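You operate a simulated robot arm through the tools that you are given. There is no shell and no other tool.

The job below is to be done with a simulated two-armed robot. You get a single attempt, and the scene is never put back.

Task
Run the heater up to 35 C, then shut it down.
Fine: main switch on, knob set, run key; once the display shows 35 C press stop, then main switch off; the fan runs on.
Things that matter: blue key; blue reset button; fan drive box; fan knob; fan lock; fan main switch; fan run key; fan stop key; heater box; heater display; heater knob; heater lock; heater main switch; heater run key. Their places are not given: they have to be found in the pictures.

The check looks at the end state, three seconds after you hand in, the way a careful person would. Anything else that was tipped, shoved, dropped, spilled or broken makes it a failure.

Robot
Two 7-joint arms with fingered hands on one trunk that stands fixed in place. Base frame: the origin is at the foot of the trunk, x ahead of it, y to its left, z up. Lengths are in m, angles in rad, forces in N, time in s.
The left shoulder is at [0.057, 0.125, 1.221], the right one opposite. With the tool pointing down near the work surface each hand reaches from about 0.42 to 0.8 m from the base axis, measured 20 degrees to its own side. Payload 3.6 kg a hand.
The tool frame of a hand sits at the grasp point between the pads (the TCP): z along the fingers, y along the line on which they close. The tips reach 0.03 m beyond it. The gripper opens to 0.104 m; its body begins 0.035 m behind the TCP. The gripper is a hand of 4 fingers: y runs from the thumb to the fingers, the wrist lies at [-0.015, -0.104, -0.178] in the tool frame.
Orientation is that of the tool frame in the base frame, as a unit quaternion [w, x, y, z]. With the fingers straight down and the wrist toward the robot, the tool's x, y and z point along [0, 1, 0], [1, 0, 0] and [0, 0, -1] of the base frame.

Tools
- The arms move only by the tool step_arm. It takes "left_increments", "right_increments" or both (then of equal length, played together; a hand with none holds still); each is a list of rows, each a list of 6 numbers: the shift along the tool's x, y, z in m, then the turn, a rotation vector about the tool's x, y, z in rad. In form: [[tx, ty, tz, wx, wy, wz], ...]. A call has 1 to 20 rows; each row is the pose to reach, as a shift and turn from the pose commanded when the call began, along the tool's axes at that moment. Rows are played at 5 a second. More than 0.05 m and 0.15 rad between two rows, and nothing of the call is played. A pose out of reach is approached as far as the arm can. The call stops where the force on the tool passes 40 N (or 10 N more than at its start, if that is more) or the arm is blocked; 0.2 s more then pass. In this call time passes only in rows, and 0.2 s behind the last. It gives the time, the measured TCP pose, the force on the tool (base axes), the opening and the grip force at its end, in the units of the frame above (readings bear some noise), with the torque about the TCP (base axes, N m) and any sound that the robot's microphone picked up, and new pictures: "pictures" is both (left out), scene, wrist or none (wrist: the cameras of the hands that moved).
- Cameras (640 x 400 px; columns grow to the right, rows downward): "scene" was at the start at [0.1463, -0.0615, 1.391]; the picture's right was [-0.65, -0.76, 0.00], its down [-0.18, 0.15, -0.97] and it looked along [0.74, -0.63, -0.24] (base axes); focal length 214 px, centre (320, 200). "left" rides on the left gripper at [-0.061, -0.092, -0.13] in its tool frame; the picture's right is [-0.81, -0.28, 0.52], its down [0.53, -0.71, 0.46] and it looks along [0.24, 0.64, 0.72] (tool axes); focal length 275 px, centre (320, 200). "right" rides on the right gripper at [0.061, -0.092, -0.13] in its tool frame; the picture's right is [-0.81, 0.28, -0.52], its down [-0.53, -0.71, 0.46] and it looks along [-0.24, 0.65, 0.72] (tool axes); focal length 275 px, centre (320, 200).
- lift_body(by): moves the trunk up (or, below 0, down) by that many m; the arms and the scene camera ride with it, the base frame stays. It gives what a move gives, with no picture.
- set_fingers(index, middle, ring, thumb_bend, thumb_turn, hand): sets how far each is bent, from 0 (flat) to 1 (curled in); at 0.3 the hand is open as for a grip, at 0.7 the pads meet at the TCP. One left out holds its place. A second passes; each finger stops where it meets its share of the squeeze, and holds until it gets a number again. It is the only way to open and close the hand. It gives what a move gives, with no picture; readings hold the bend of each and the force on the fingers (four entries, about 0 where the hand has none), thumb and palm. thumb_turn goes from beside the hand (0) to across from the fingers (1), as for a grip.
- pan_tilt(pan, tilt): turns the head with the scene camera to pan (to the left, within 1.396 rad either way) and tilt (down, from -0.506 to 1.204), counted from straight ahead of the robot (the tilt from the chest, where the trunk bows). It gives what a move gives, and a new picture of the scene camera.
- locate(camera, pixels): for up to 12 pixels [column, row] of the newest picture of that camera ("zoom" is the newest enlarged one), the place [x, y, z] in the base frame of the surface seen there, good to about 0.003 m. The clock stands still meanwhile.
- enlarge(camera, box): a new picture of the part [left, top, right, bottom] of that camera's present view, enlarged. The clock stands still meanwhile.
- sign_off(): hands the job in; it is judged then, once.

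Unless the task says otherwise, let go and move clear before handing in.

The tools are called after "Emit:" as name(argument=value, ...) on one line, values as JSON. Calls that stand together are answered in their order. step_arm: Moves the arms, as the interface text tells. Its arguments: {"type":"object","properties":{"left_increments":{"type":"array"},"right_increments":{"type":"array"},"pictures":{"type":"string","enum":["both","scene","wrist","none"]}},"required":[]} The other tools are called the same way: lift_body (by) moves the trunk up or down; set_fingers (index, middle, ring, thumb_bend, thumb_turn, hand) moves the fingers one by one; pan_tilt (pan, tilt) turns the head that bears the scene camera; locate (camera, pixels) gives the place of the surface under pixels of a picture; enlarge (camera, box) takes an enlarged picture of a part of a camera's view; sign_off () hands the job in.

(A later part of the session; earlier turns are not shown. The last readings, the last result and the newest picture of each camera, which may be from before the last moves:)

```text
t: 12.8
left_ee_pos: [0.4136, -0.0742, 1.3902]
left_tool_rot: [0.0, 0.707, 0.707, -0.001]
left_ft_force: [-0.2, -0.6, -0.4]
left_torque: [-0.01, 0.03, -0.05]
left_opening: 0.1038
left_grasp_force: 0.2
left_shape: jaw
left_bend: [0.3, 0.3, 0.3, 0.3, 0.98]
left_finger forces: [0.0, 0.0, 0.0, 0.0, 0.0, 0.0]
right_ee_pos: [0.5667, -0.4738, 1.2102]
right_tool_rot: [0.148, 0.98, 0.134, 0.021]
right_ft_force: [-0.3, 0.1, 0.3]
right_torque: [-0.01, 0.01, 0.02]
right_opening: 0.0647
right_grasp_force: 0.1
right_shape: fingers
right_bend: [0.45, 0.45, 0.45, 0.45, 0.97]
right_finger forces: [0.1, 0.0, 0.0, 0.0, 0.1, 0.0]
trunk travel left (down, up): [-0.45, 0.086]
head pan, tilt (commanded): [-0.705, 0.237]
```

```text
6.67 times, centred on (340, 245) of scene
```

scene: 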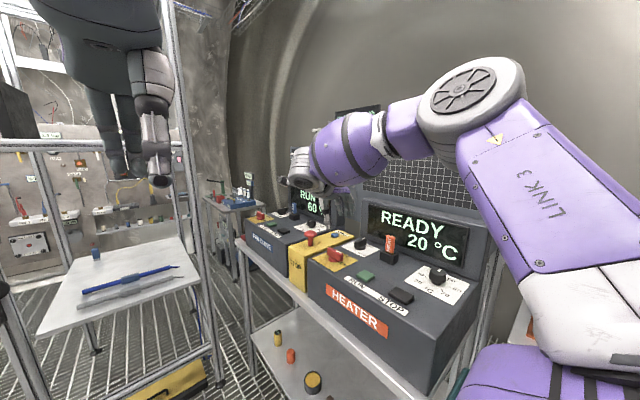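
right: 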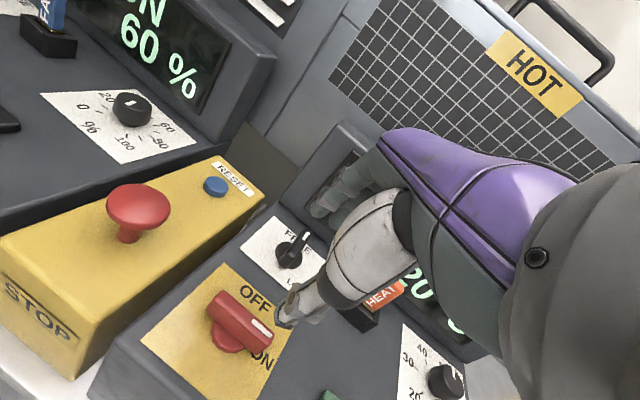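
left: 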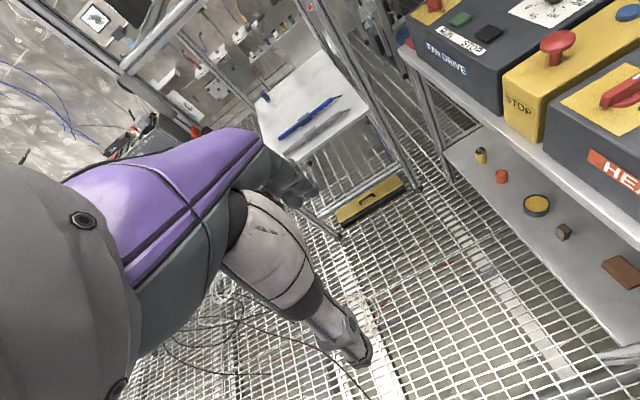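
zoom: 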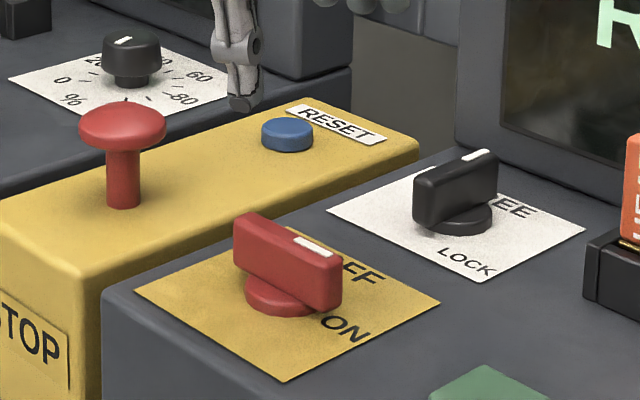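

The hand is clear and the display shows READY. I'll check that the bar is fully at ON by locating its ends in the wrist view.

Emit:
enlarge(camera="right", box=[180, 260, 308, 370])

Emit:
locate(camera="right", pixels=[[220, 296], [213, 304], [270, 333], [266, 340], [252, 319], [268, 331], [244, 318], [240, 352]])

```text
3.64 times, centred on (244, 315) of right
```

zoom: 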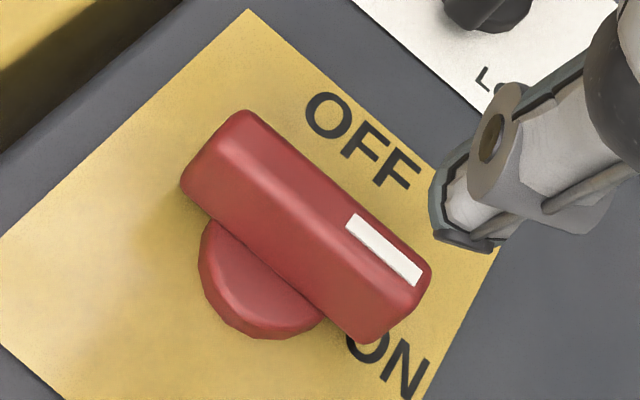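

```text
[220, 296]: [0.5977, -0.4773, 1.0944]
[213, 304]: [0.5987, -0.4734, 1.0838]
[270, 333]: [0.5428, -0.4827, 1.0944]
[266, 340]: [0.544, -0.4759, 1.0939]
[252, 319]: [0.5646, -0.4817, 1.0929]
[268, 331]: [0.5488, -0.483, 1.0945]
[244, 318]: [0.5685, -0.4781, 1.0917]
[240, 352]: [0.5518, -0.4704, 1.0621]
```

The bar's ends are at (0.598,-0.477) and (0.543,-0.480): fully at ON. Next I'll raise the hand, go over toward the temperature knob with less tilt, and measure the knob from there.

Emit:
step_arm(right_increments=[[0, 0.0074, -0.0239, 0.03, 0, 0], [0, 0.0148, -0.0478, 0.06, 0, 0], [-0.0358, 0.0146, -0.0479, 0.09, 0, 0], [-0.0715, 0.0143, -0.048, 0.12, 0, 0], [-0.1073, 0.0141, -0.0481, 0.15, 0, 0], [-0.143, 0.0139, -0.0482, 0.18, 0, 0], [-0.1788, 0.0136, -0.0482, 0.2, 0, 0], [-0.2145, 0.0134, -0.0483, 0.2, 0, 0]])

```text
t: 14.6
left_ee_pos: [0.4126, -0.0738, 1.391]
left_tool_rot: [0.001, 0.707, 0.707, 0.001]
left_ft_force: [0.0, -0.3, -1.1]
left_torque: [-0.01, -0.03, 0.0]
left_opening: 0.1038
left_grasp_force: 0.0
left_shape: jaw
left_bend: [0.3, 0.3, 0.3, 0.3, 0.98]
left_finger forces: [0.1, 0.0, 0.0, 0.1, 0.0, 0.1]
right_ee_pos: [0.3585, -0.5312, 1.2595]
right_tool_rot: [0.049, 0.99, 0.135, 0.006]
right_ft_force: [0.4, -0.4, -0.5]
right_torque: [0.0, 0.0, 0.06]
right_opening: 0.0646
right_grasp_force: 0.1
right_shape: fingers
right_bend: [0.45, 0.45, 0.45, 0.45, 0.97]
right_finger forces: [0.0, 0.0, 0.1, 0.1, 0.0, 0.1]
trunk travel left (down, up): [-0.45, 0.086]
head pan, tilt (commanded): [-0.705, 0.237]
```

scene: 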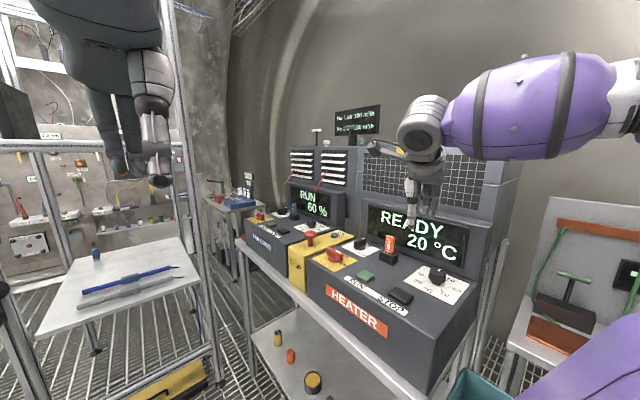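
right: 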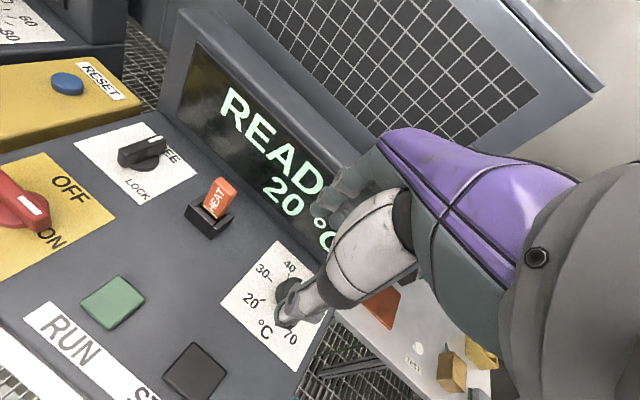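

The knob is partly hidden behind the thumb in the wrist view, but the scene camera sees it at (437,275). I'll measure its rim there.

Emit:
enlarge(camera="scene", box=[412, 255, 464, 295])

Emit:
locate(camera="zoom", pixels=[[210, 160], [410, 195], [300, 195], [310, 140], [325, 130], [210, 260], [330, 300], [400, 260], [280, 255], [320, 205]])

```text
10.00 times, centred on (438, 275) of scene
```

zoom: 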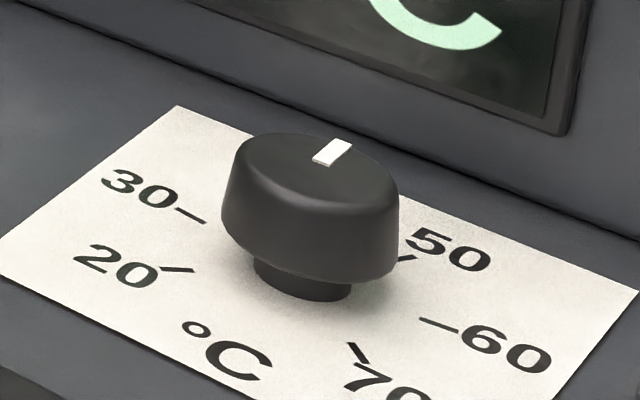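

```text
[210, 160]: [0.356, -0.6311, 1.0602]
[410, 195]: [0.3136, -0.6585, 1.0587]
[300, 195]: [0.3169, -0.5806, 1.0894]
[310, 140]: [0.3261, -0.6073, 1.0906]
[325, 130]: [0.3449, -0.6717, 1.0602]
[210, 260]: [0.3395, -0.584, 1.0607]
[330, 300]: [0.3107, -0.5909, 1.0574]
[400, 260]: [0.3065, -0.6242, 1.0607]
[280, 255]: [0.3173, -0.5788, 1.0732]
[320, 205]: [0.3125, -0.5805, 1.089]
```

I'll sample a few more points on the rim and the mark of the knob to fix its centre and angle.

Emit:
locate(camera="zoom", pixels=[[240, 160], [392, 190], [285, 137], [375, 160], [318, 162], [341, 142], [260, 195], [350, 215], [225, 200], [395, 230], [300, 265], [315, 172]])

```text
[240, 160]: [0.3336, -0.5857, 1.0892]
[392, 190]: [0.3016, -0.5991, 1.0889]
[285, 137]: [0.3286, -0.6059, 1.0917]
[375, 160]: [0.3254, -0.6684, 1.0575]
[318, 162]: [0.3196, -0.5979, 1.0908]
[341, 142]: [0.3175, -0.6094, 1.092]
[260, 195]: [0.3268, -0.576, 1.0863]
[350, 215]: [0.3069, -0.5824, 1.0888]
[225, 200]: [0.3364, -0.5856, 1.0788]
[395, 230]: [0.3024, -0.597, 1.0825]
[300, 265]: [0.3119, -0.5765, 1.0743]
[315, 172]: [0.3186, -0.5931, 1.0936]
```

Knob centre is about (0.3185,-0.593), radius ~0.018, mark at ~0° (≈45 C), and the ticks are ~50° per 10 C. I'll open slightly and move directly above the knob at z 1.165.

Emit:
set_fingers(hand="right", index=0.43, middle=0.43, ring=0.43, thumb_bend=0.43)

Emit:
step_arm(right_increments=[[-0.0092, 0.0062, 0.0165, 0, 0, 0], [-0.0183, 0.0124, 0.0329, 0, 0, 0], [-0.0275, 0.0186, 0.0494, 0, 0, 0], [-0.0367, 0.0247, 0.0658, 0, 0, 0], [-0.0458, 0.0309, 0.0823, 0, 0, 0], [-0.055, 0.0371, 0.0987, 0, 0, 0]])

Emit:
enlarge(camera="scene", box=[390, 205, 510, 305])

Emit:
enlarge(camera="right", box=[200, 160, 400, 360])

```text
t: 15.6
left_ee_pos: [0.4142, -0.0732, 1.3908]
left_tool_rot: [-0.001, 0.707, 0.707, 0.0]
left_ft_force: [0.6, 0.3, 0.1]
left_torque: [0.02, 0.0, 0.0]
left_opening: 0.1036
left_grasp_force: 0.1
left_shape: jaw
left_bend: [0.3, 0.3, 0.3, 0.3, 0.98]
left_finger forces: [0.0, 0.0, 0.0, 0.1, 0.0, 0.0]
right_ee_pos: [0.3603, -0.5296, 1.26]
right_tool_rot: [0.049, 0.99, 0.135, 0.007]
right_ft_force: [0.4, 0.3, -0.9]
right_torque: [-0.02, -0.01, 0.02]
right_opening: 0.0697
right_grasp_force: 0.0
right_shape: fingers
right_bend: [0.43, 0.43, 0.43, 0.43, 0.97]
right_finger forces: [0.0, 0.0, 0.0, 0.0, 0.0, 0.0]
trunk travel left (down, up): [-0.45, 0.086]
head pan, tilt (commanded): [-0.705, 0.237]
```

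```text
t: 17.0
left_ee_pos: [0.4136, -0.0744, 1.3893]
left_tool_rot: [0.0, 0.707, 0.707, 0.0]
left_ft_force: [0.0, 0.7, 0.2]
left_torque: [0.01, 0.02, -0.02]
left_opening: 0.1036
left_grasp_force: 0.0
left_shape: jaw
left_bend: [0.3, 0.3, 0.3, 0.3, 0.98]
left_finger forces: [0.1, 0.0, 0.0, 0.0, 0.0, 0.1]
right_ee_pos: [0.3182, -0.5904, 1.1645]
right_tool_rot: [0.049, 0.99, 0.134, 0.008]
right_ft_force: [0.8, -0.3, -0.3]
right_torque: [0.0, 0.0, -0.02]
right_opening: 0.0697
right_grasp_force: 0.1
right_shape: fingers
right_bend: [0.43, 0.43, 0.43, 0.43, 0.97]
right_finger forces: [0.0, 0.0, 0.1, 0.1, 0.1, 0.0]
trunk travel left (down, up): [-0.45, 0.086]
head pan, tilt (commanded): [-0.705, 0.237]
```

scene: 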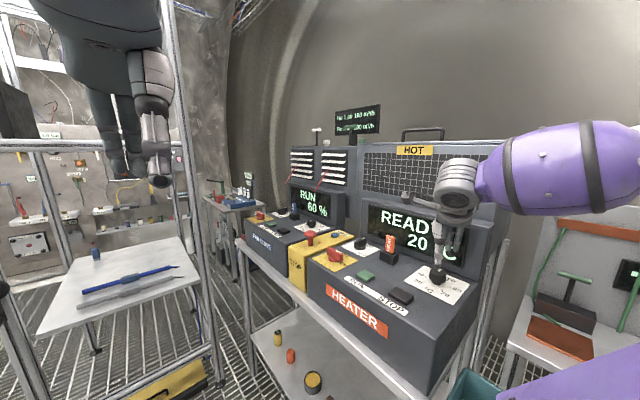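
right: 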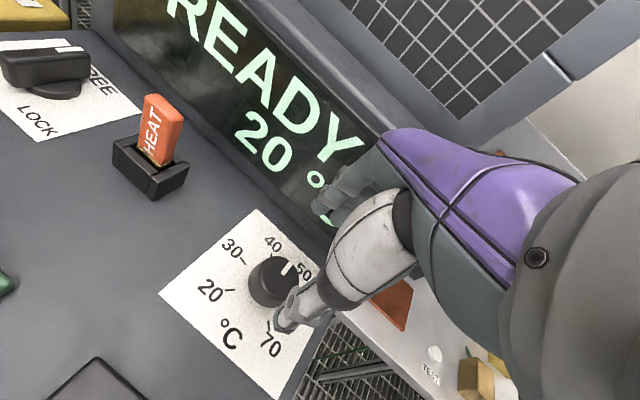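

```text
4.00 times, centred on (450, 255) of scene
```

zoom: 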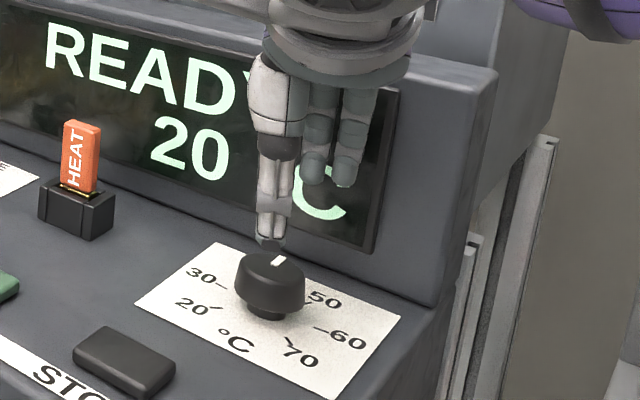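

```text
2.00 times, centred on (300, 260) of right
```

zoom: 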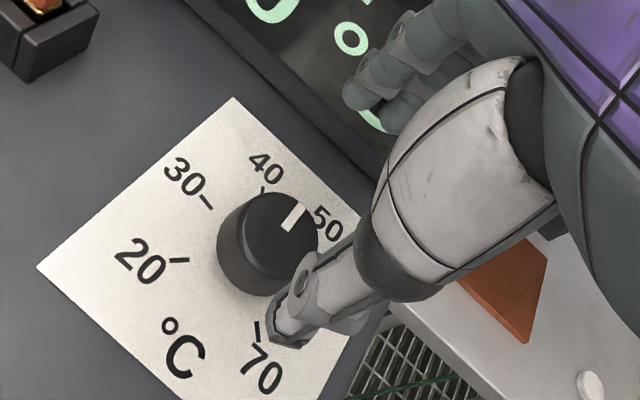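

The wrist view now shows the knob and all the ticks; I'll locate the mark's ends and the tick ends for accurate angles.

Emit:
locate(camera="zoom", pixels=[[288, 227], [301, 205], [205, 200], [211, 207], [168, 264], [187, 258], [256, 322], [258, 340], [261, 186], [264, 193], [222, 230], [290, 260]])

Emit:
enlarge(camera="right", box=[240, 230, 330, 310])

```text
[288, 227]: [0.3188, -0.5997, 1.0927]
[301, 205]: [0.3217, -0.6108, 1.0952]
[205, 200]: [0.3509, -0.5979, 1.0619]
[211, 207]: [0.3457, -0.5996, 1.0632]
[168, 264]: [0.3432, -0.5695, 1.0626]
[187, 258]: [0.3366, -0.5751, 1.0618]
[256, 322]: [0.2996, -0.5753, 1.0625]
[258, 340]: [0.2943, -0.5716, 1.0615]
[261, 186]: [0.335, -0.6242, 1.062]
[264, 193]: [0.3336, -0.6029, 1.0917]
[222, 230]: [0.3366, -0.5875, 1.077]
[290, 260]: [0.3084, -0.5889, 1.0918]
```

```text
5.00 times, centred on (285, 270) of right
```

zoom: 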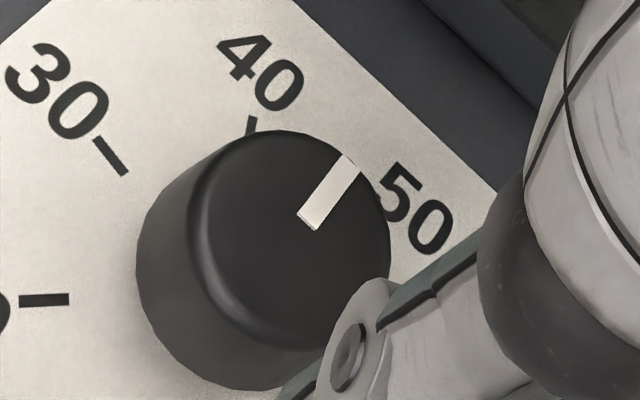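

Ticks fit 54° per 10 C with the mark at ~0° (45 C), so the knob must turn +54° (0.94 rad counter-clockwise from above) to reach 35. Before descending I'll check finger clearance to the display riser.

Emit:
locate(camera="scene", pixels=[[468, 246], [477, 247], [470, 232], [480, 232], [478, 224], [466, 222], [457, 262], [457, 245], [485, 235], [490, 225], [480, 262], [470, 210]])

Emit:
enlarge(camera="scene", box=[440, 200, 500, 275])

```text
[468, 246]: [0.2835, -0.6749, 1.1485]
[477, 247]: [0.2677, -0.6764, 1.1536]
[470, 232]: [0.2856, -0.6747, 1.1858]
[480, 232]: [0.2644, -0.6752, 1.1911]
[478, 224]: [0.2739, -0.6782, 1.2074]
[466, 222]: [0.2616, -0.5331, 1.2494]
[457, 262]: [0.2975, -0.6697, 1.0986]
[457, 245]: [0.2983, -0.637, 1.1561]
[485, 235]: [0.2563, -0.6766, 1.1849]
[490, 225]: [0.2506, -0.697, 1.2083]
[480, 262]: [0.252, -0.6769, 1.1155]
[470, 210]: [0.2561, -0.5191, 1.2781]
```

```text
5.33 times, centred on (470, 238) of scene
```

zoom: 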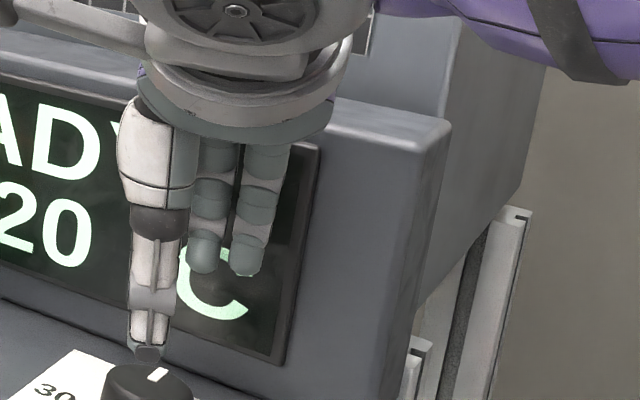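

Finger inner surface is at y≈-0.637 with the riser at y≈-0.675, so there's about 2 cm of room. I'll descend to z≈1.105 around the knob.

Emit:
step_arm(right_increments=[[0, -0.0015, 0.0148, 0, 0, 0], [0, -0.003, 0.0296, 0, 0, 0], [0, -0.0044, 0.0444, 0, 0, 0], [0, -0.0059, 0.0592, 0, 0, 0]])

Emit:
enlarge(camera="scene", box=[400, 220, 496, 300])

Emit:
enlarge(camera="right", box=[220, 160, 400, 340])

```text
t: 18.0
left_ee_pos: [0.4133, -0.0747, 1.3903]
left_tool_rot: [0.0, 0.707, 0.707, 0.0]
left_ft_force: [-0.4, 0.8, -0.1]
left_torque: [-0.02, -0.01, 0.02]
left_opening: 0.1036
left_grasp_force: 0.1
left_shape: jaw
left_bend: [0.3, 0.3, 0.3, 0.3, 0.98]
left_finger forces: [0.0, 0.0, 0.0, 0.0, 0.0, 0.0]
right_ee_pos: [0.3186, -0.5904, 1.1057]
right_tool_rot: [0.05, 0.99, 0.134, 0.007]
right_ft_force: [0.0, 0.0, -0.1]
right_torque: [0.0, 0.01, 0.0]
right_opening: 0.0697
right_grasp_force: 0.0
right_shape: fingers
right_bend: [0.43, 0.43, 0.43, 0.43, 0.97]
right_finger forces: [0.0, 0.1, 0.0, 0.0, 0.0, 0.0]
trunk travel left (down, up): [-0.45, 0.086]
head pan, tilt (commanded): [-0.705, 0.237]
```

scene: 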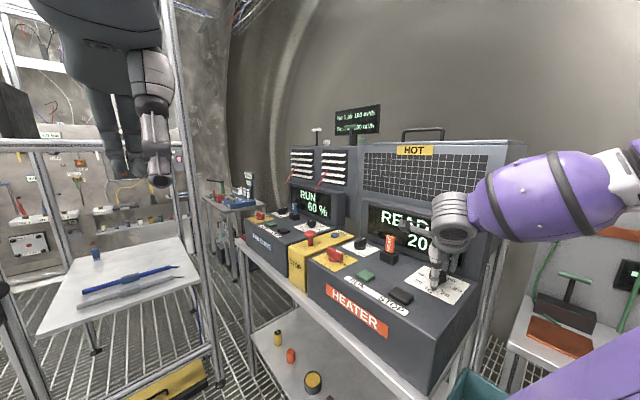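
right: 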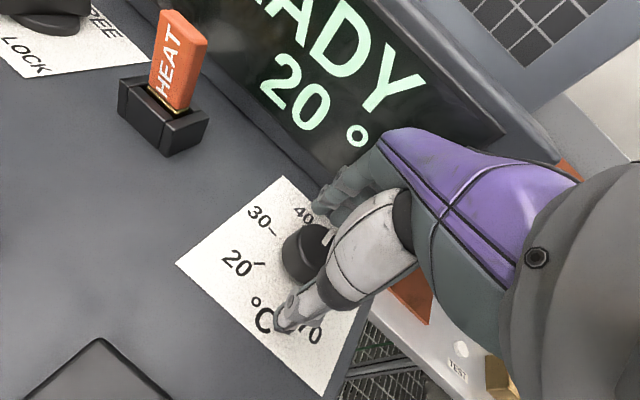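

```text
5.00 times, centred on (448, 260) of scene
```

zoom: 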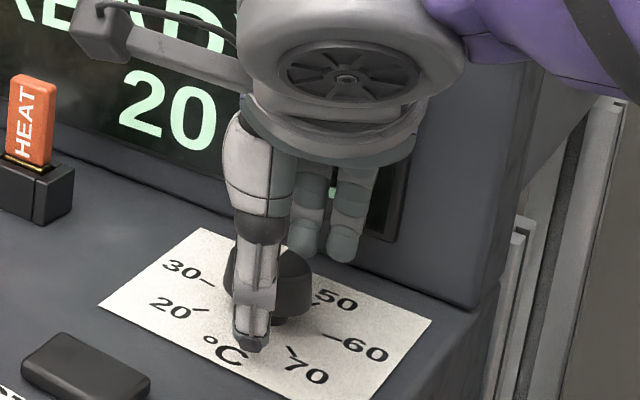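

```text
2.22 times, centred on (310, 250) of right
```

zoom: 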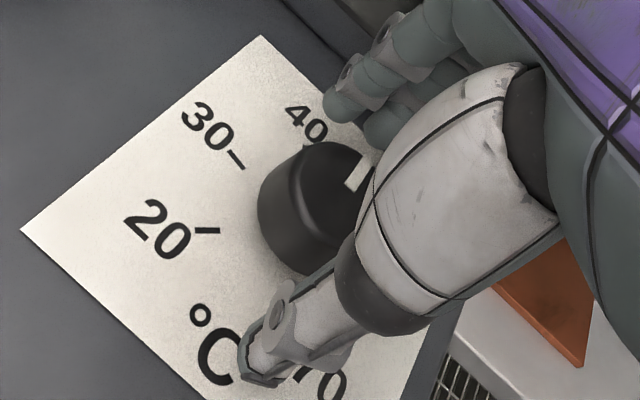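

The hand straddles the knob without contact. I'll close the fingers on it.

Emit:
set_fingers(hand="right", index=0.65, middle=0.65, ring=0.65, thumb_bend=0.65)

Emit:
enlarge(camera="scene", box=[400, 220, 496, 300])

Emit:
enlarge(camera="right", box=[220, 160, 400, 340])

```text
t: 19.0
left_ee_pos: [0.414, -0.0751, 1.3903]
left_tool_rot: [-0.001, 0.707, 0.707, 0.0]
left_ft_force: [0.3, 0.0, 0.4]
left_torque: [0.01, -0.01, -0.01]
left_opening: 0.1038
left_grasp_force: 0.0
left_shape: jaw
left_bend: [0.3, 0.3, 0.3, 0.3, 0.98]
left_finger forces: [0.1, 0.0, 0.1, 0.0, 0.0, 0.0]
right_ee_pos: [0.3183, -0.5914, 1.107]
right_tool_rot: [0.05, 0.99, 0.134, 0.007]
right_ft_force: [1.6, -6.8, 2.6]
right_torque: [-0.23, 0.0, 0.02]
right_opening: 0.0335
right_grasp_force: 8.8
right_shape: fingers
right_bend: [0.56, 0.6, 0.65, 0.6, 0.97]
right_finger forces: [6.8, 5.8, 0.1, 0.0, 5.0, 0.0]
trunk travel left (down, up): [-0.45, 0.086]
head pan, tilt (commanded): [-0.705, 0.237]
```

```text
5.00 times, centred on (448, 260) of scene
```

zoom: 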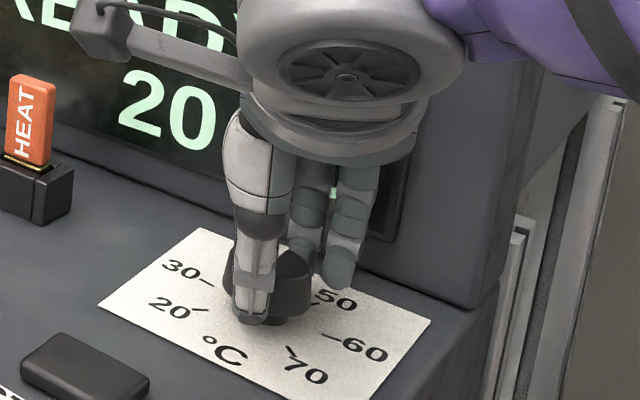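

```text
2.22 times, centred on (310, 250) of right
```

zoom: 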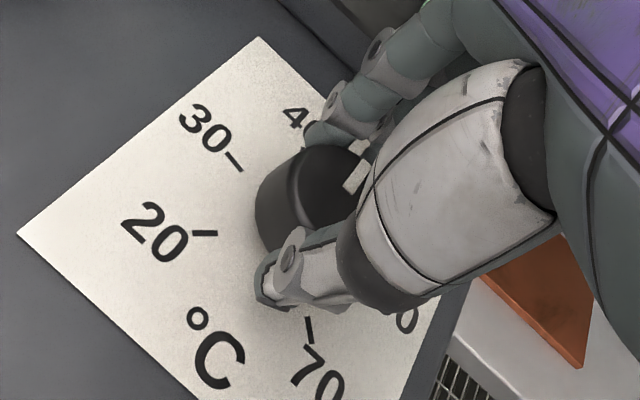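

The knob is gripped by index, middle and thumb at about 6 N each. I'll firm the grip a little and turn counter-clockwise (from above) by 0.94 rad.

Emit:
set_fingers(hand="right", index=0.7, middle=0.7, ring=0.7, thumb_bend=0.7)

Emit:
step_arm(right_increments=[[-0.0002, 0.0001, 0, 0, 0.0117, -0.1169], [-0.0004, 0.0002, 0, 0, 0.0235, -0.2338], [-0.0006, 0.0003, 0, 0, 0.0352, -0.3507], [-0.0008, 0.0004, 0, 0, 0.0469, -0.4677], [-0.001, 0.0005, 0, 0, 0.0586, -0.5846], [-0.0013, 0.0006, 0, 0, 0.0704, -0.7015], [-0.0015, 0.0007, 0, 0, 0.0821, -0.8184], [-0.0017, 0.0008, 0, 0, 0.0938, -0.9353]])

Emit:
enlarge(camera="scene", box=[400, 220, 496, 300])

Emit:
enlarge(camera="right", box=[220, 160, 400, 340])

```text
t: 20.0
left_ee_pos: [0.4133, -0.0748, 1.3908]
left_tool_rot: [0.0, 0.707, 0.707, 0.0]
left_ft_force: [0.0, -0.3, -0.8]
left_torque: [0.02, 0.01, 0.01]
left_opening: 0.1035
left_grasp_force: 0.1
left_shape: jaw
left_bend: [0.3, 0.3, 0.3, 0.3, 0.98]
left_finger forces: [0.0, 0.0, 0.0, 0.0, 0.0, 0.0]
right_ee_pos: [0.3182, -0.5909, 1.1049]
right_tool_rot: [0.049, 0.99, 0.135, 0.006]
right_ft_force: [0.9, -9.6, 2.9]
right_torque: [-0.26, 0.02, 0.01]
right_opening: 0.0327
right_grasp_force: 13.8
right_shape: fingers
right_bend: [0.56, 0.61, 0.7, 0.61, 0.97]
right_finger forces: [9.1, 9.2, 0.0, 0.0, 8.9, 0.0]
trunk travel left (down, up): [-0.45, 0.086]
head pan, tilt (commanded): [-0.705, 0.237]
```

```text
t: 21.8
left_ee_pos: [0.4138, -0.0796, 1.3904]
left_tool_rot: [-0.001, 0.707, 0.707, 0.001]
left_ft_force: [-0.5, -0.5, -0.4]
left_torque: [0.01, 0.02, 0.0]
left_opening: 0.1036
left_grasp_force: 0.1
left_shape: jaw
left_bend: [0.3, 0.3, 0.3, 0.3, 0.98]
left_finger forces: [0.1, 0.1, 0.0, 0.0, 0.1, 0.1]
right_ee_pos: [0.3183, -0.5956, 1.1037]
right_tool_rot: [0.042, 0.821, 0.568, 0.029]
right_ft_force: [1.6, -19.8, -1.3]
right_torque: [-0.54, -0.05, -0.76]
right_opening: 0.0267
right_grasp_force: 22.8
right_shape: fingers
right_bend: [0.57, 0.64, 0.7, 0.65, 0.91]
right_finger forces: [9.5, 23.5, 0.0, 0.1, 13.4, 0.0]
trunk travel left (down, up): [-0.45, 0.086]
head pan, tilt (commanded): [-0.705, 0.237]
```

scene: 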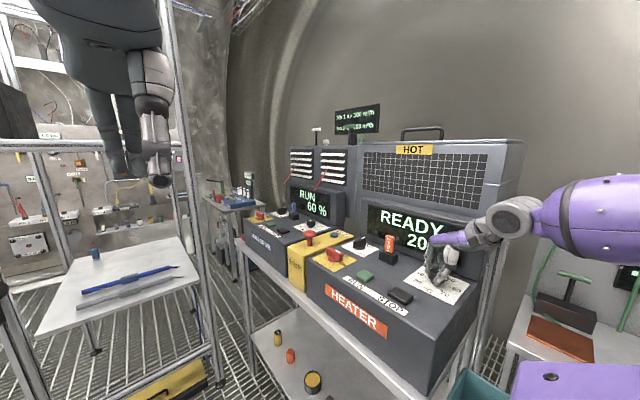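
right: 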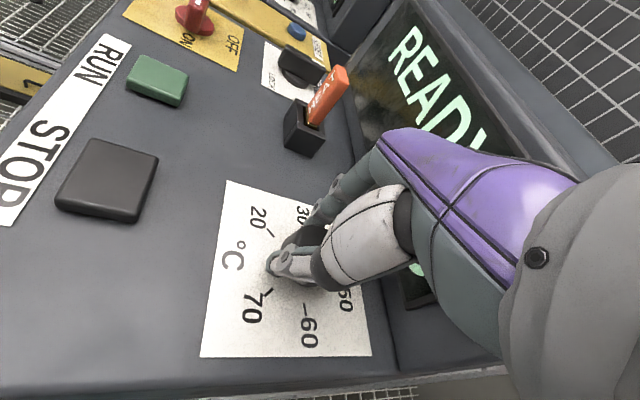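

```text
5.00 times, centred on (448, 260) of scene
```

zoom: 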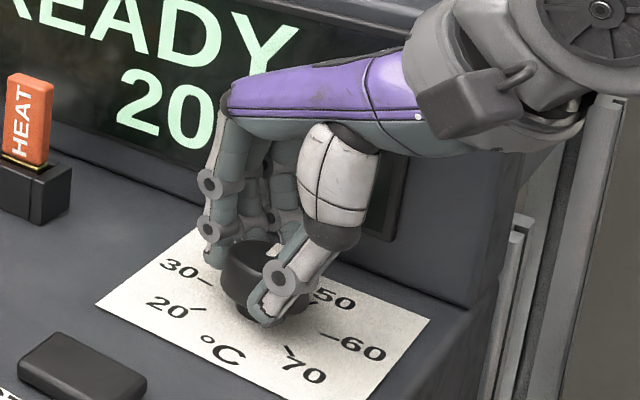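

```text
2.22 times, centred on (310, 250) of right
```

zoom: 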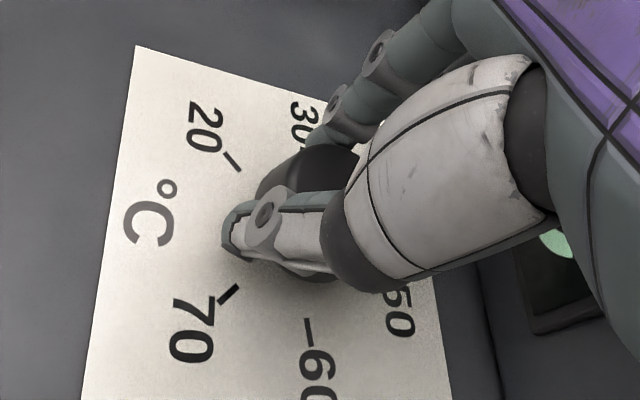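

The middle finger reads 23.5 N and torque about z is -0.76 N·m, so the knob may be resisting or slipping. I'll look closely at the mark.

Emit:
enlarge(camera="scene", box=[425, 255, 473, 290])

Emit:
enlarge(camera="right", box=[260, 190, 360, 290])

```text
11.43 times, centred on (449, 272) of scene
```

zoom: 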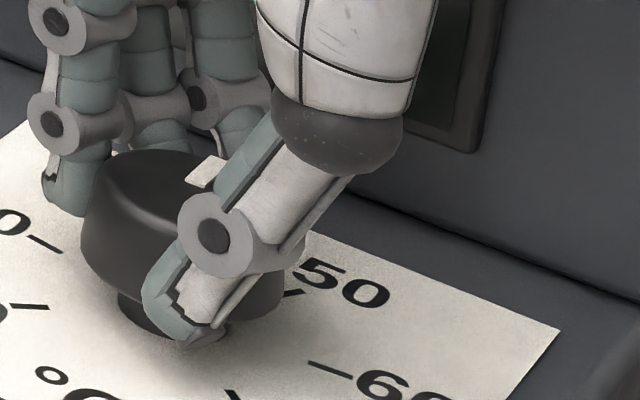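

```text
4.00 times, centred on (310, 240) of right
```

zoom: 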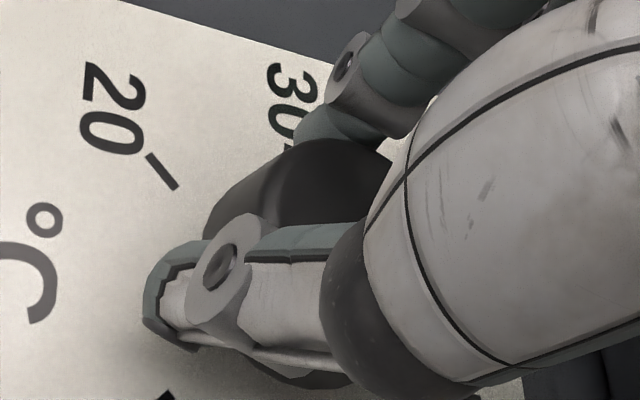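

The mark at (205,172) in the zoom seems not to have moved, so the fingers slipped. I'll open the hand and check the mark again.

Emit:
set_fingers(hand="right", index=0.43, middle=0.43, ring=0.43, thumb_bend=0.43)

Emit:
enlarge(camera="scene", box=[425, 255, 473, 290])

Emit:
enlarge(camera="right", box=[230, 160, 390, 320])

```text
t: 22.8
left_ee_pos: [0.4131, -0.0736, 1.389]
left_tool_rot: [0.0, 0.707, 0.707, 0.001]
left_ft_force: [0.1, -0.4, -0.1]
left_torque: [0.01, -0.01, -0.01]
left_opening: 0.1037
left_grasp_force: 0.1
left_shape: jaw
left_bend: [0.3, 0.3, 0.3, 0.3, 0.98]
left_finger forces: [0.1, 0.0, 0.0, 0.1, 0.0, 0.1]
right_ee_pos: [0.316, -0.5921, 1.1044]
right_tool_rot: [0.042, 0.821, 0.568, 0.028]
right_ft_force: [0.9, 0.2, 0.7]
right_torque: [-0.02, 0.05, 0.03]
right_opening: 0.0697
right_grasp_force: 0.0
right_shape: fingers
right_bend: [0.43, 0.43, 0.43, 0.43, 0.97]
right_finger forces: [0.1, 0.0, 0.1, 0.1, 0.0, 0.1]
trunk travel left (down, up): [-0.45, 0.086]
head pan, tilt (commanded): [-0.705, 0.237]
```

```text
11.43 times, centred on (449, 272) of scene
```

zoom: 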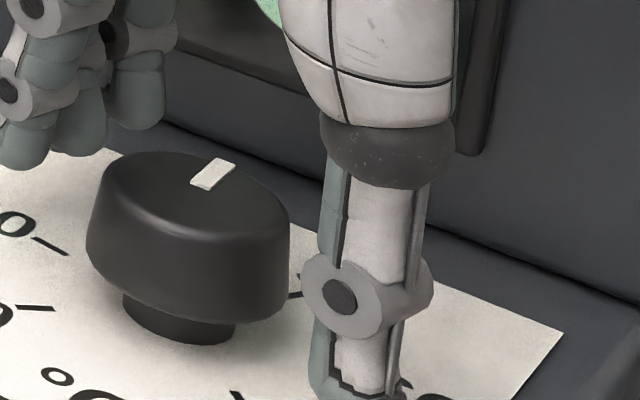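

```text
2.50 times, centred on (310, 240) of right
```

zoom: 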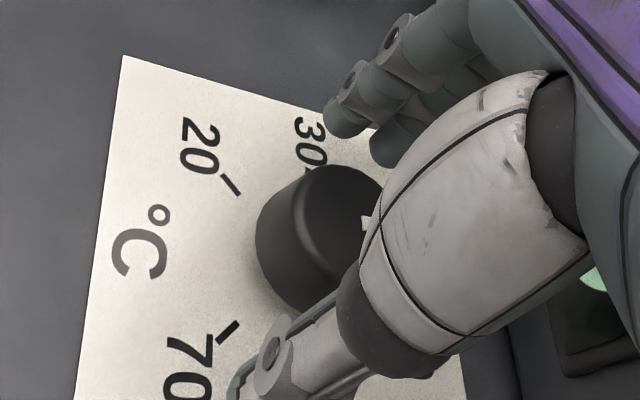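

The mark still points to -y: the knob did not turn even under ~0.76 N·m, so something holds it. I'll inspect the lock knob and the key socket closely.

Emit:
enlarge(camera="right", box=[240, 20, 370, 160])

Emit:
enlarge(camera="scene", box=[335, 225, 395, 265])

Emit:
enlarge(camera="scene", box=[245, 195, 335, 250])

```text
2.86 times, centred on (305, 90) of right
```

zoom: 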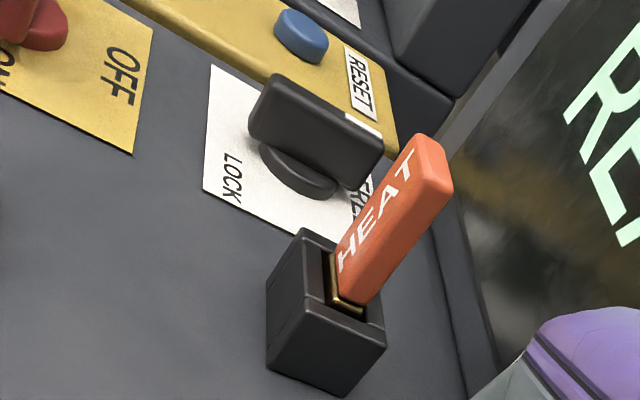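

```text
10.00 times, centred on (365, 245) of scene
```

zoom: 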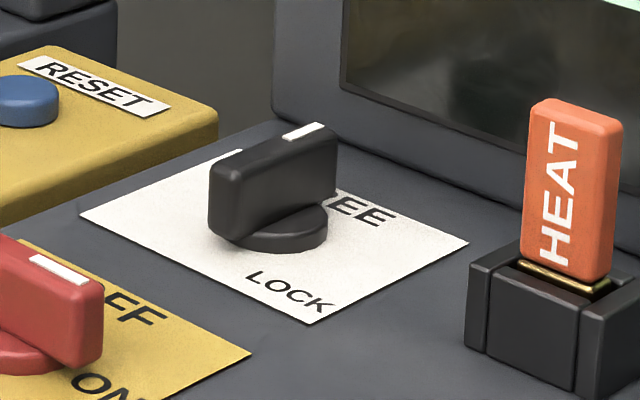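

```text
7.11 times, centred on (290, 222) of scene
```

zoom: 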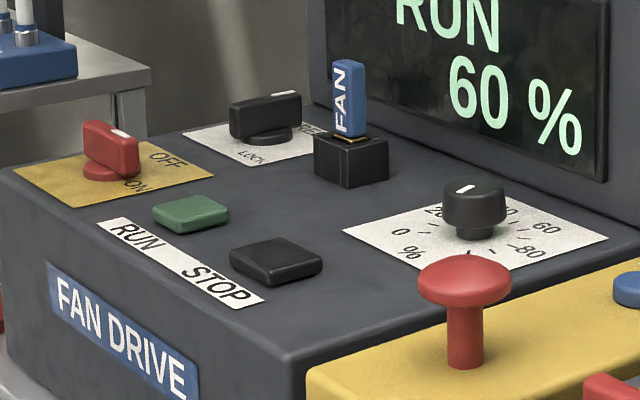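

The lock mark is at FREE and both keys are in. I'll measure the knob's mark precisely to see if it moved at all.

Emit:
enlarge(camera="scene", box=[425, 258, 457, 284])

Emit:
locate(camera="zoom", pixels=[[340, 160], [360, 110], [100, 150], [500, 210], [200, 230], [420, 260], [250, 240], [190, 110], [440, 140]])

```text
15.38 times, centred on (441, 271) of scene
```

zoom: 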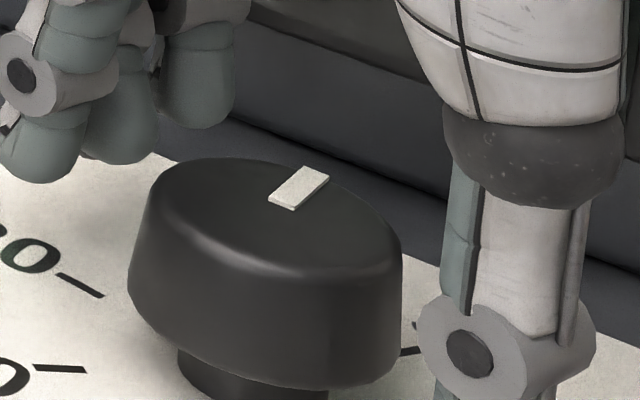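

```text
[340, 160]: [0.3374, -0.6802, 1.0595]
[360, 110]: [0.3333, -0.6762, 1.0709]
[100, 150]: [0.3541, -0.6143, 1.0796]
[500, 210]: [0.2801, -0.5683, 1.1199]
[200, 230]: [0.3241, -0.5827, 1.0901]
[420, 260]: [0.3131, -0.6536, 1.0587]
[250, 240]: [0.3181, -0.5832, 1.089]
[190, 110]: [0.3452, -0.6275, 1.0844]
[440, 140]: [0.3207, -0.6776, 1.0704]
```

The mark is unmoved (direction the same as before), so the fingers simply slipped around the round knob. I'll try a firmer squeeze here and a small turn to see if the knob follows.

Emit:
set_fingers(hand="right", index=0.85, middle=0.85, ring=0.75, thumb_bend=0.85)

Emit:
step_arm(right_increments=[[0, 0, 0, 0, 0.006, -0.0597], [0, 0, 0, 0, 0.012, -0.1194], [0, 0, 0, 0, 0.018, -0.1791]])

Emit:
enlarge(camera="scene", box=[425, 255, 473, 290])

```text
t: 23.8
left_ee_pos: [0.4156, -0.0746, 1.3895]
left_tool_rot: [-0.001, 0.707, 0.707, -0.001]
left_ft_force: [-0.3, 0.3, 0.0]
left_torque: [-0.01, 0.01, -0.02]
left_opening: 0.1039
left_grasp_force: 0.1
left_shape: jaw
left_bend: [0.3, 0.3, 0.3, 0.3, 0.98]
left_finger forces: [0.0, 0.0, 0.1, 0.0, 0.1, 0.1]
right_ee_pos: [0.3187, -0.5935, 1.1051]
right_tool_rot: [0.041, 0.822, 0.568, 0.029]
right_ft_force: [13.0, -8.4, 1.9]
right_torque: [-0.14, -0.22, 0.0]
right_opening: 0.0304
right_grasp_force: 17.4
right_shape: fingers
right_bend: [0.58, 0.6, 0.75, 0.61, 0.96]
right_finger forces: [10.6, 12.4, 2.0, 0.1, 10.1, 0.0]
trunk travel left (down, up): [-0.45, 0.086]
head pan, tilt (commanded): [-0.705, 0.237]
```

```text
t: 24.2
left_ee_pos: [0.4154, -0.0738, 1.3881]
left_tool_rot: [0.0, 0.707, 0.707, -0.001]
left_ft_force: [0.4, 1.0, 0.1]
left_torque: [-0.04, 0.07, -0.01]
left_opening: 0.1038
left_grasp_force: 0.0
left_shape: jaw
left_bend: [0.3, 0.3, 0.3, 0.3, 0.98]
left_finger forces: [0.0, 0.1, 0.1, 0.1, 0.0, 0.1]
right_ee_pos: [0.3228, -0.5937, 1.1059]
right_tool_rot: [0.038, 0.812, 0.582, 0.012]
right_ft_force: [-6.5, -18.0, -6.7]
right_torque: [-0.23, 0.23, 0.05]
right_opening: 0.0302
right_grasp_force: 23.1
right_shape: fingers
right_bend: [0.61, 0.63, 0.75, 0.59, 0.96]
right_finger forces: [7.0, 9.3, 16.6, 0.0, 12.3, 0.0]
right hand out of reach, approached as far as the arm can: row 1, 2
trunk travel left (down, up): [-0.45, 0.086]
head pan, tilt (commanded): [-0.705, 0.237]
stopped in row 2 (right hand): the force on the tool passed its limit at 45 N (the readings are from after the stop); the commanded pose is now the measured one
```

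scene: 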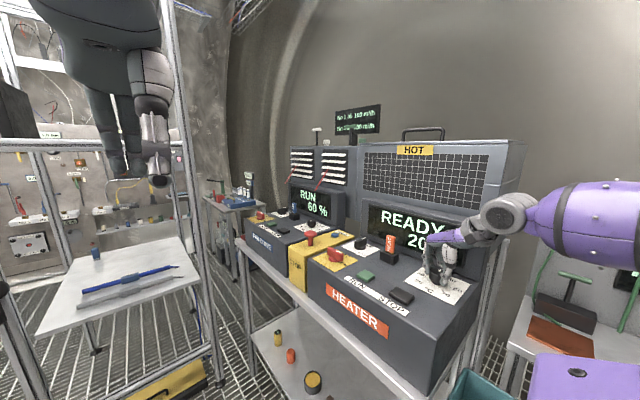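
right: 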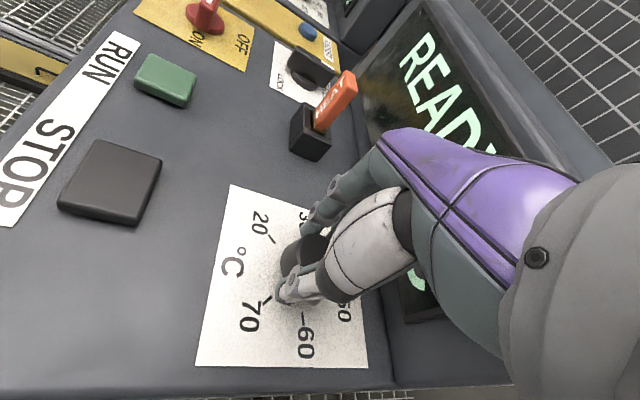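

```text
11.43 times, centred on (449, 272) of scene
```

zoom: 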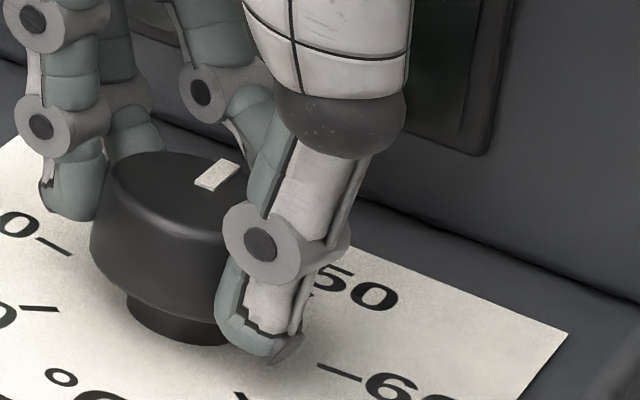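

The arm hit its wrist limit near this yaw and pushed up to 45 N, so I won't turn further this way; the knob hasn't followed. I'll open the hand, and lift it a little so only the pads (not the tips near the panel) take the knob.

Emit:
set_fingers(hand="right", index=0.43, middle=0.43, ring=0.43, thumb_bend=0.43)

Emit:
step_arm(right_increments=[[0, 0, -0.03, 0, 0, 0], [0, 0, -0.06, 0, 0, 0]])

Emit:
enlarge(camera="scene", box=[420, 250, 468, 290])

Emit:
enlarge(camera="scene", box=[300, 200, 500, 325])

Emit:
locate(camera="zoom", pixels=[[208, 240], [322, 303], [193, 130], [118, 160], [290, 250], [40, 195], [95, 275]])

```text
t: 25.2
left_ee_pos: [0.4149, -0.0753, 1.3898]
left_tool_rot: [0.001, 0.707, 0.707, -0.001]
left_ft_force: [-0.5, -0.4, 1.2]
left_torque: [0.02, 0.01, 0.02]
left_opening: 0.1036
left_grasp_force: 0.0
left_shape: jaw
left_bend: [0.3, 0.3, 0.3, 0.3, 0.98]
left_finger forces: [0.0, 0.0, 0.1, 0.0, 0.0, 0.1]
right_ee_pos: [0.326, -0.5903, 1.1075]
right_tool_rot: [0.038, 0.811, 0.584, 0.018]
right_ft_force: [-0.4, 0.2, -0.3]
right_torque: [0.0, 0.03, -0.01]
right_opening: 0.0698
right_grasp_force: 0.0
right_shape: fingers
right_bend: [0.43, 0.43, 0.43, 0.43, 0.97]
right_finger forces: [0.0, 0.0, 0.0, 0.1, 0.0, 0.0]
trunk travel left (down, up): [-0.45, 0.086]
head pan, tilt (commanded): [-0.705, 0.237]
```

```text
t: 25.8
left_ee_pos: [0.4139, -0.0742, 1.39]
left_tool_rot: [0.0, 0.708, 0.706, 0.0]
left_ft_force: [0.3, -0.4, 0.4]
left_torque: [-0.01, 0.0, 0.01]
left_opening: 0.1036
left_grasp_force: 0.1
left_shape: jaw
left_bend: [0.3, 0.3, 0.3, 0.3, 0.98]
left_finger forces: [0.0, 0.0, 0.0, 0.1, 0.0, 0.0]
right_ee_pos: [0.322, -0.5871, 1.1673]
right_tool_rot: [0.037, 0.811, 0.584, 0.017]
right_ft_force: [0.0, -0.3, -0.3]
right_torque: [-0.01, -0.01, -0.01]
right_opening: 0.0702
right_grasp_force: 0.0
right_shape: fingers
right_bend: [0.43, 0.43, 0.43, 0.43, 0.97]
right_finger forces: [0.0, 0.0, 0.1, 0.0, 0.1, 0.0]
trunk travel left (down, up): [-0.45, 0.086]
head pan, tilt (commanded): [-0.705, 0.237]
```

scene: 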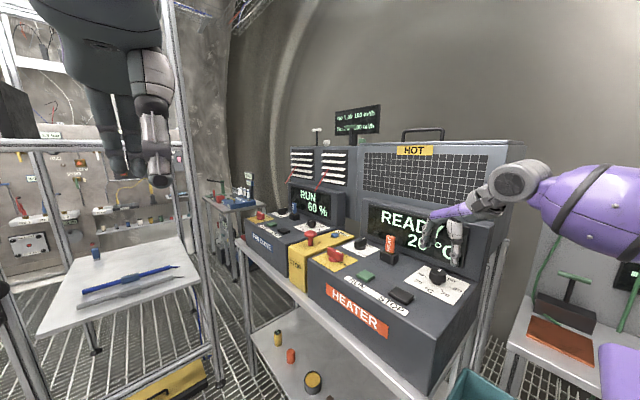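
right: 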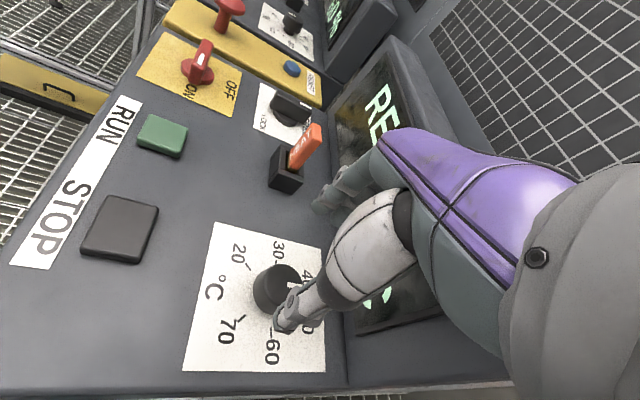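

```text
10.00 times, centred on (444, 270) of scene
```

zoom: 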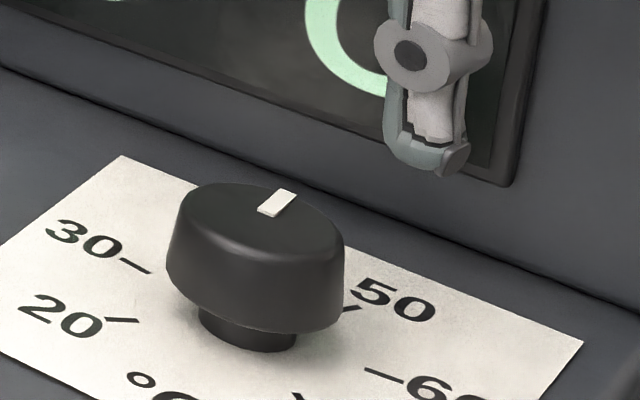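

```text
3.20 times, centred on (400, 262) of scene
```

zoom: 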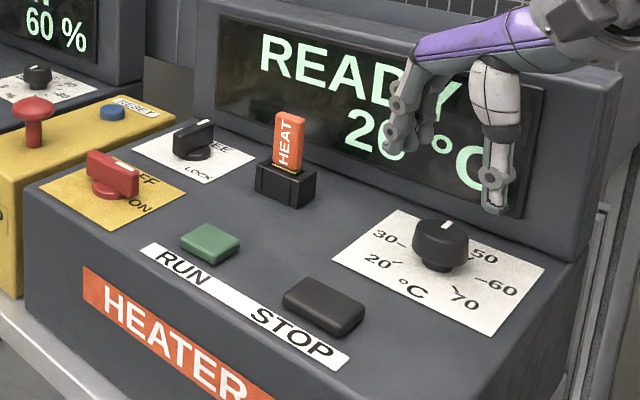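

```text
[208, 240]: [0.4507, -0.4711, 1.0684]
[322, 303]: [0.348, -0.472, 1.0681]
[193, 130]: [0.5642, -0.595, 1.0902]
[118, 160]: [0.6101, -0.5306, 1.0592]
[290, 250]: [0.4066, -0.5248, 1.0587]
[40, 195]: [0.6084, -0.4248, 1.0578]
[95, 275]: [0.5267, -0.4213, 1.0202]
```

The box hasn't shifted and the knob mark is where it was. I'll measure the mark from this different wrist angle for certainty.

Emit:
enlarge(camera="right", box=[225, 225, 345, 345])

Emit:
locate(camera="right", pixels=[[288, 284], [300, 287], [258, 285], [275, 268], [245, 265], [252, 272], [240, 318], [270, 330], [280, 300]])

```text
3.33 times, centred on (285, 285) of right
```

zoom: 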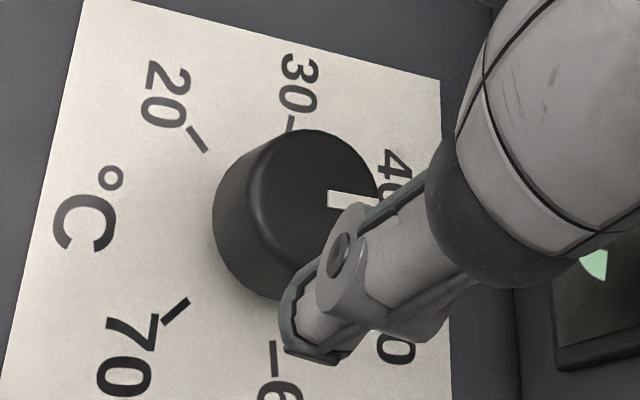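

```text
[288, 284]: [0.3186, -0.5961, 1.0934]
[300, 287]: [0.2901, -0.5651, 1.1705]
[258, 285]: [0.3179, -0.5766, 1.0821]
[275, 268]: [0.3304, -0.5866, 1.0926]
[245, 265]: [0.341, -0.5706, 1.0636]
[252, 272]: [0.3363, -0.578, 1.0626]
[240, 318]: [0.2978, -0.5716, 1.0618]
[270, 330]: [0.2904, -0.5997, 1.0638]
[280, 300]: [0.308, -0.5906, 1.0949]
```

The mark is unmoved at ~45 C. I'll swing the hand back to the wrist-friendly yaw above the knob (ψ≈-80°), then retry higher on the cap with a firm squeeze.

Emit:
step_arm(right_increments=[[-0.0007, -0.0003, -0.0004, 0.0021, -0.0108, 0.1343], [-0.0014, -0.0006, -0.0008, 0.0042, -0.0215, 0.2686], [-0.0021, -0.0008, -0.0012, 0.0063, -0.0323, 0.4029], [-0.0028, -0.0011, -0.0016, 0.0084, -0.0431, 0.5372], [-0.0034, -0.0014, -0.0019, 0.0105, -0.0538, 0.6715], [-0.0041, -0.0017, -0.0023, 0.0126, -0.0646, 0.8058], [-0.0048, -0.0019, -0.0027, 0.0147, -0.0753, 0.9401], [-0.0055, -0.0022, -0.0031, 0.0168, -0.0861, 1.0744]], pictures="wrist")

```text
t: 27.6
left_ee_pos: [0.4138, -0.074, 1.3886]
left_tool_rot: [0.0, 0.707, 0.707, -0.001]
left_ft_force: [-0.4, 0.2, -0.1]
left_torque: [-0.01, -0.01, 0.01]
left_opening: 0.1037
left_grasp_force: 0.1
left_shape: jaw
left_bend: [0.3, 0.3, 0.3, 0.3, 0.98]
left_finger forces: [0.0, 0.0, 0.0, 0.0, 0.1, 0.1]
right_ee_pos: [0.3174, -0.5902, 1.1704]
right_tool_rot: [0.041, 0.996, 0.084, -0.004]
right_ft_force: [0.4, 0.3, -0.6]
right_torque: [0.0, 0.04, 0.06]
right_opening: 0.0702
right_grasp_force: 0.1
right_shape: fingers
right_bend: [0.43, 0.43, 0.43, 0.43, 0.97]
right_finger forces: [0.1, 0.1, 0.1, 0.0, 0.0, 0.0]
trunk travel left (down, up): [-0.45, 0.086]
head pan, tilt (commanded): [-0.705, 0.237]
```

right: 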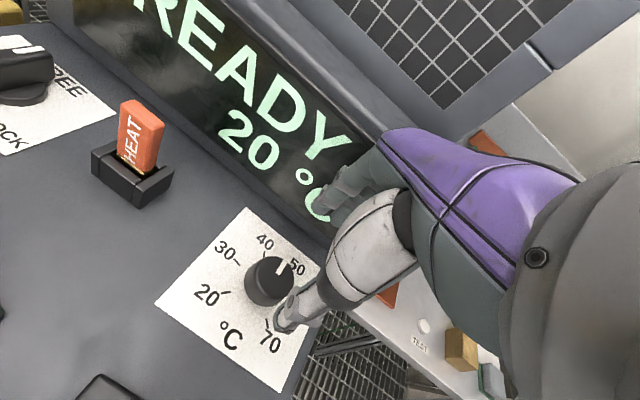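

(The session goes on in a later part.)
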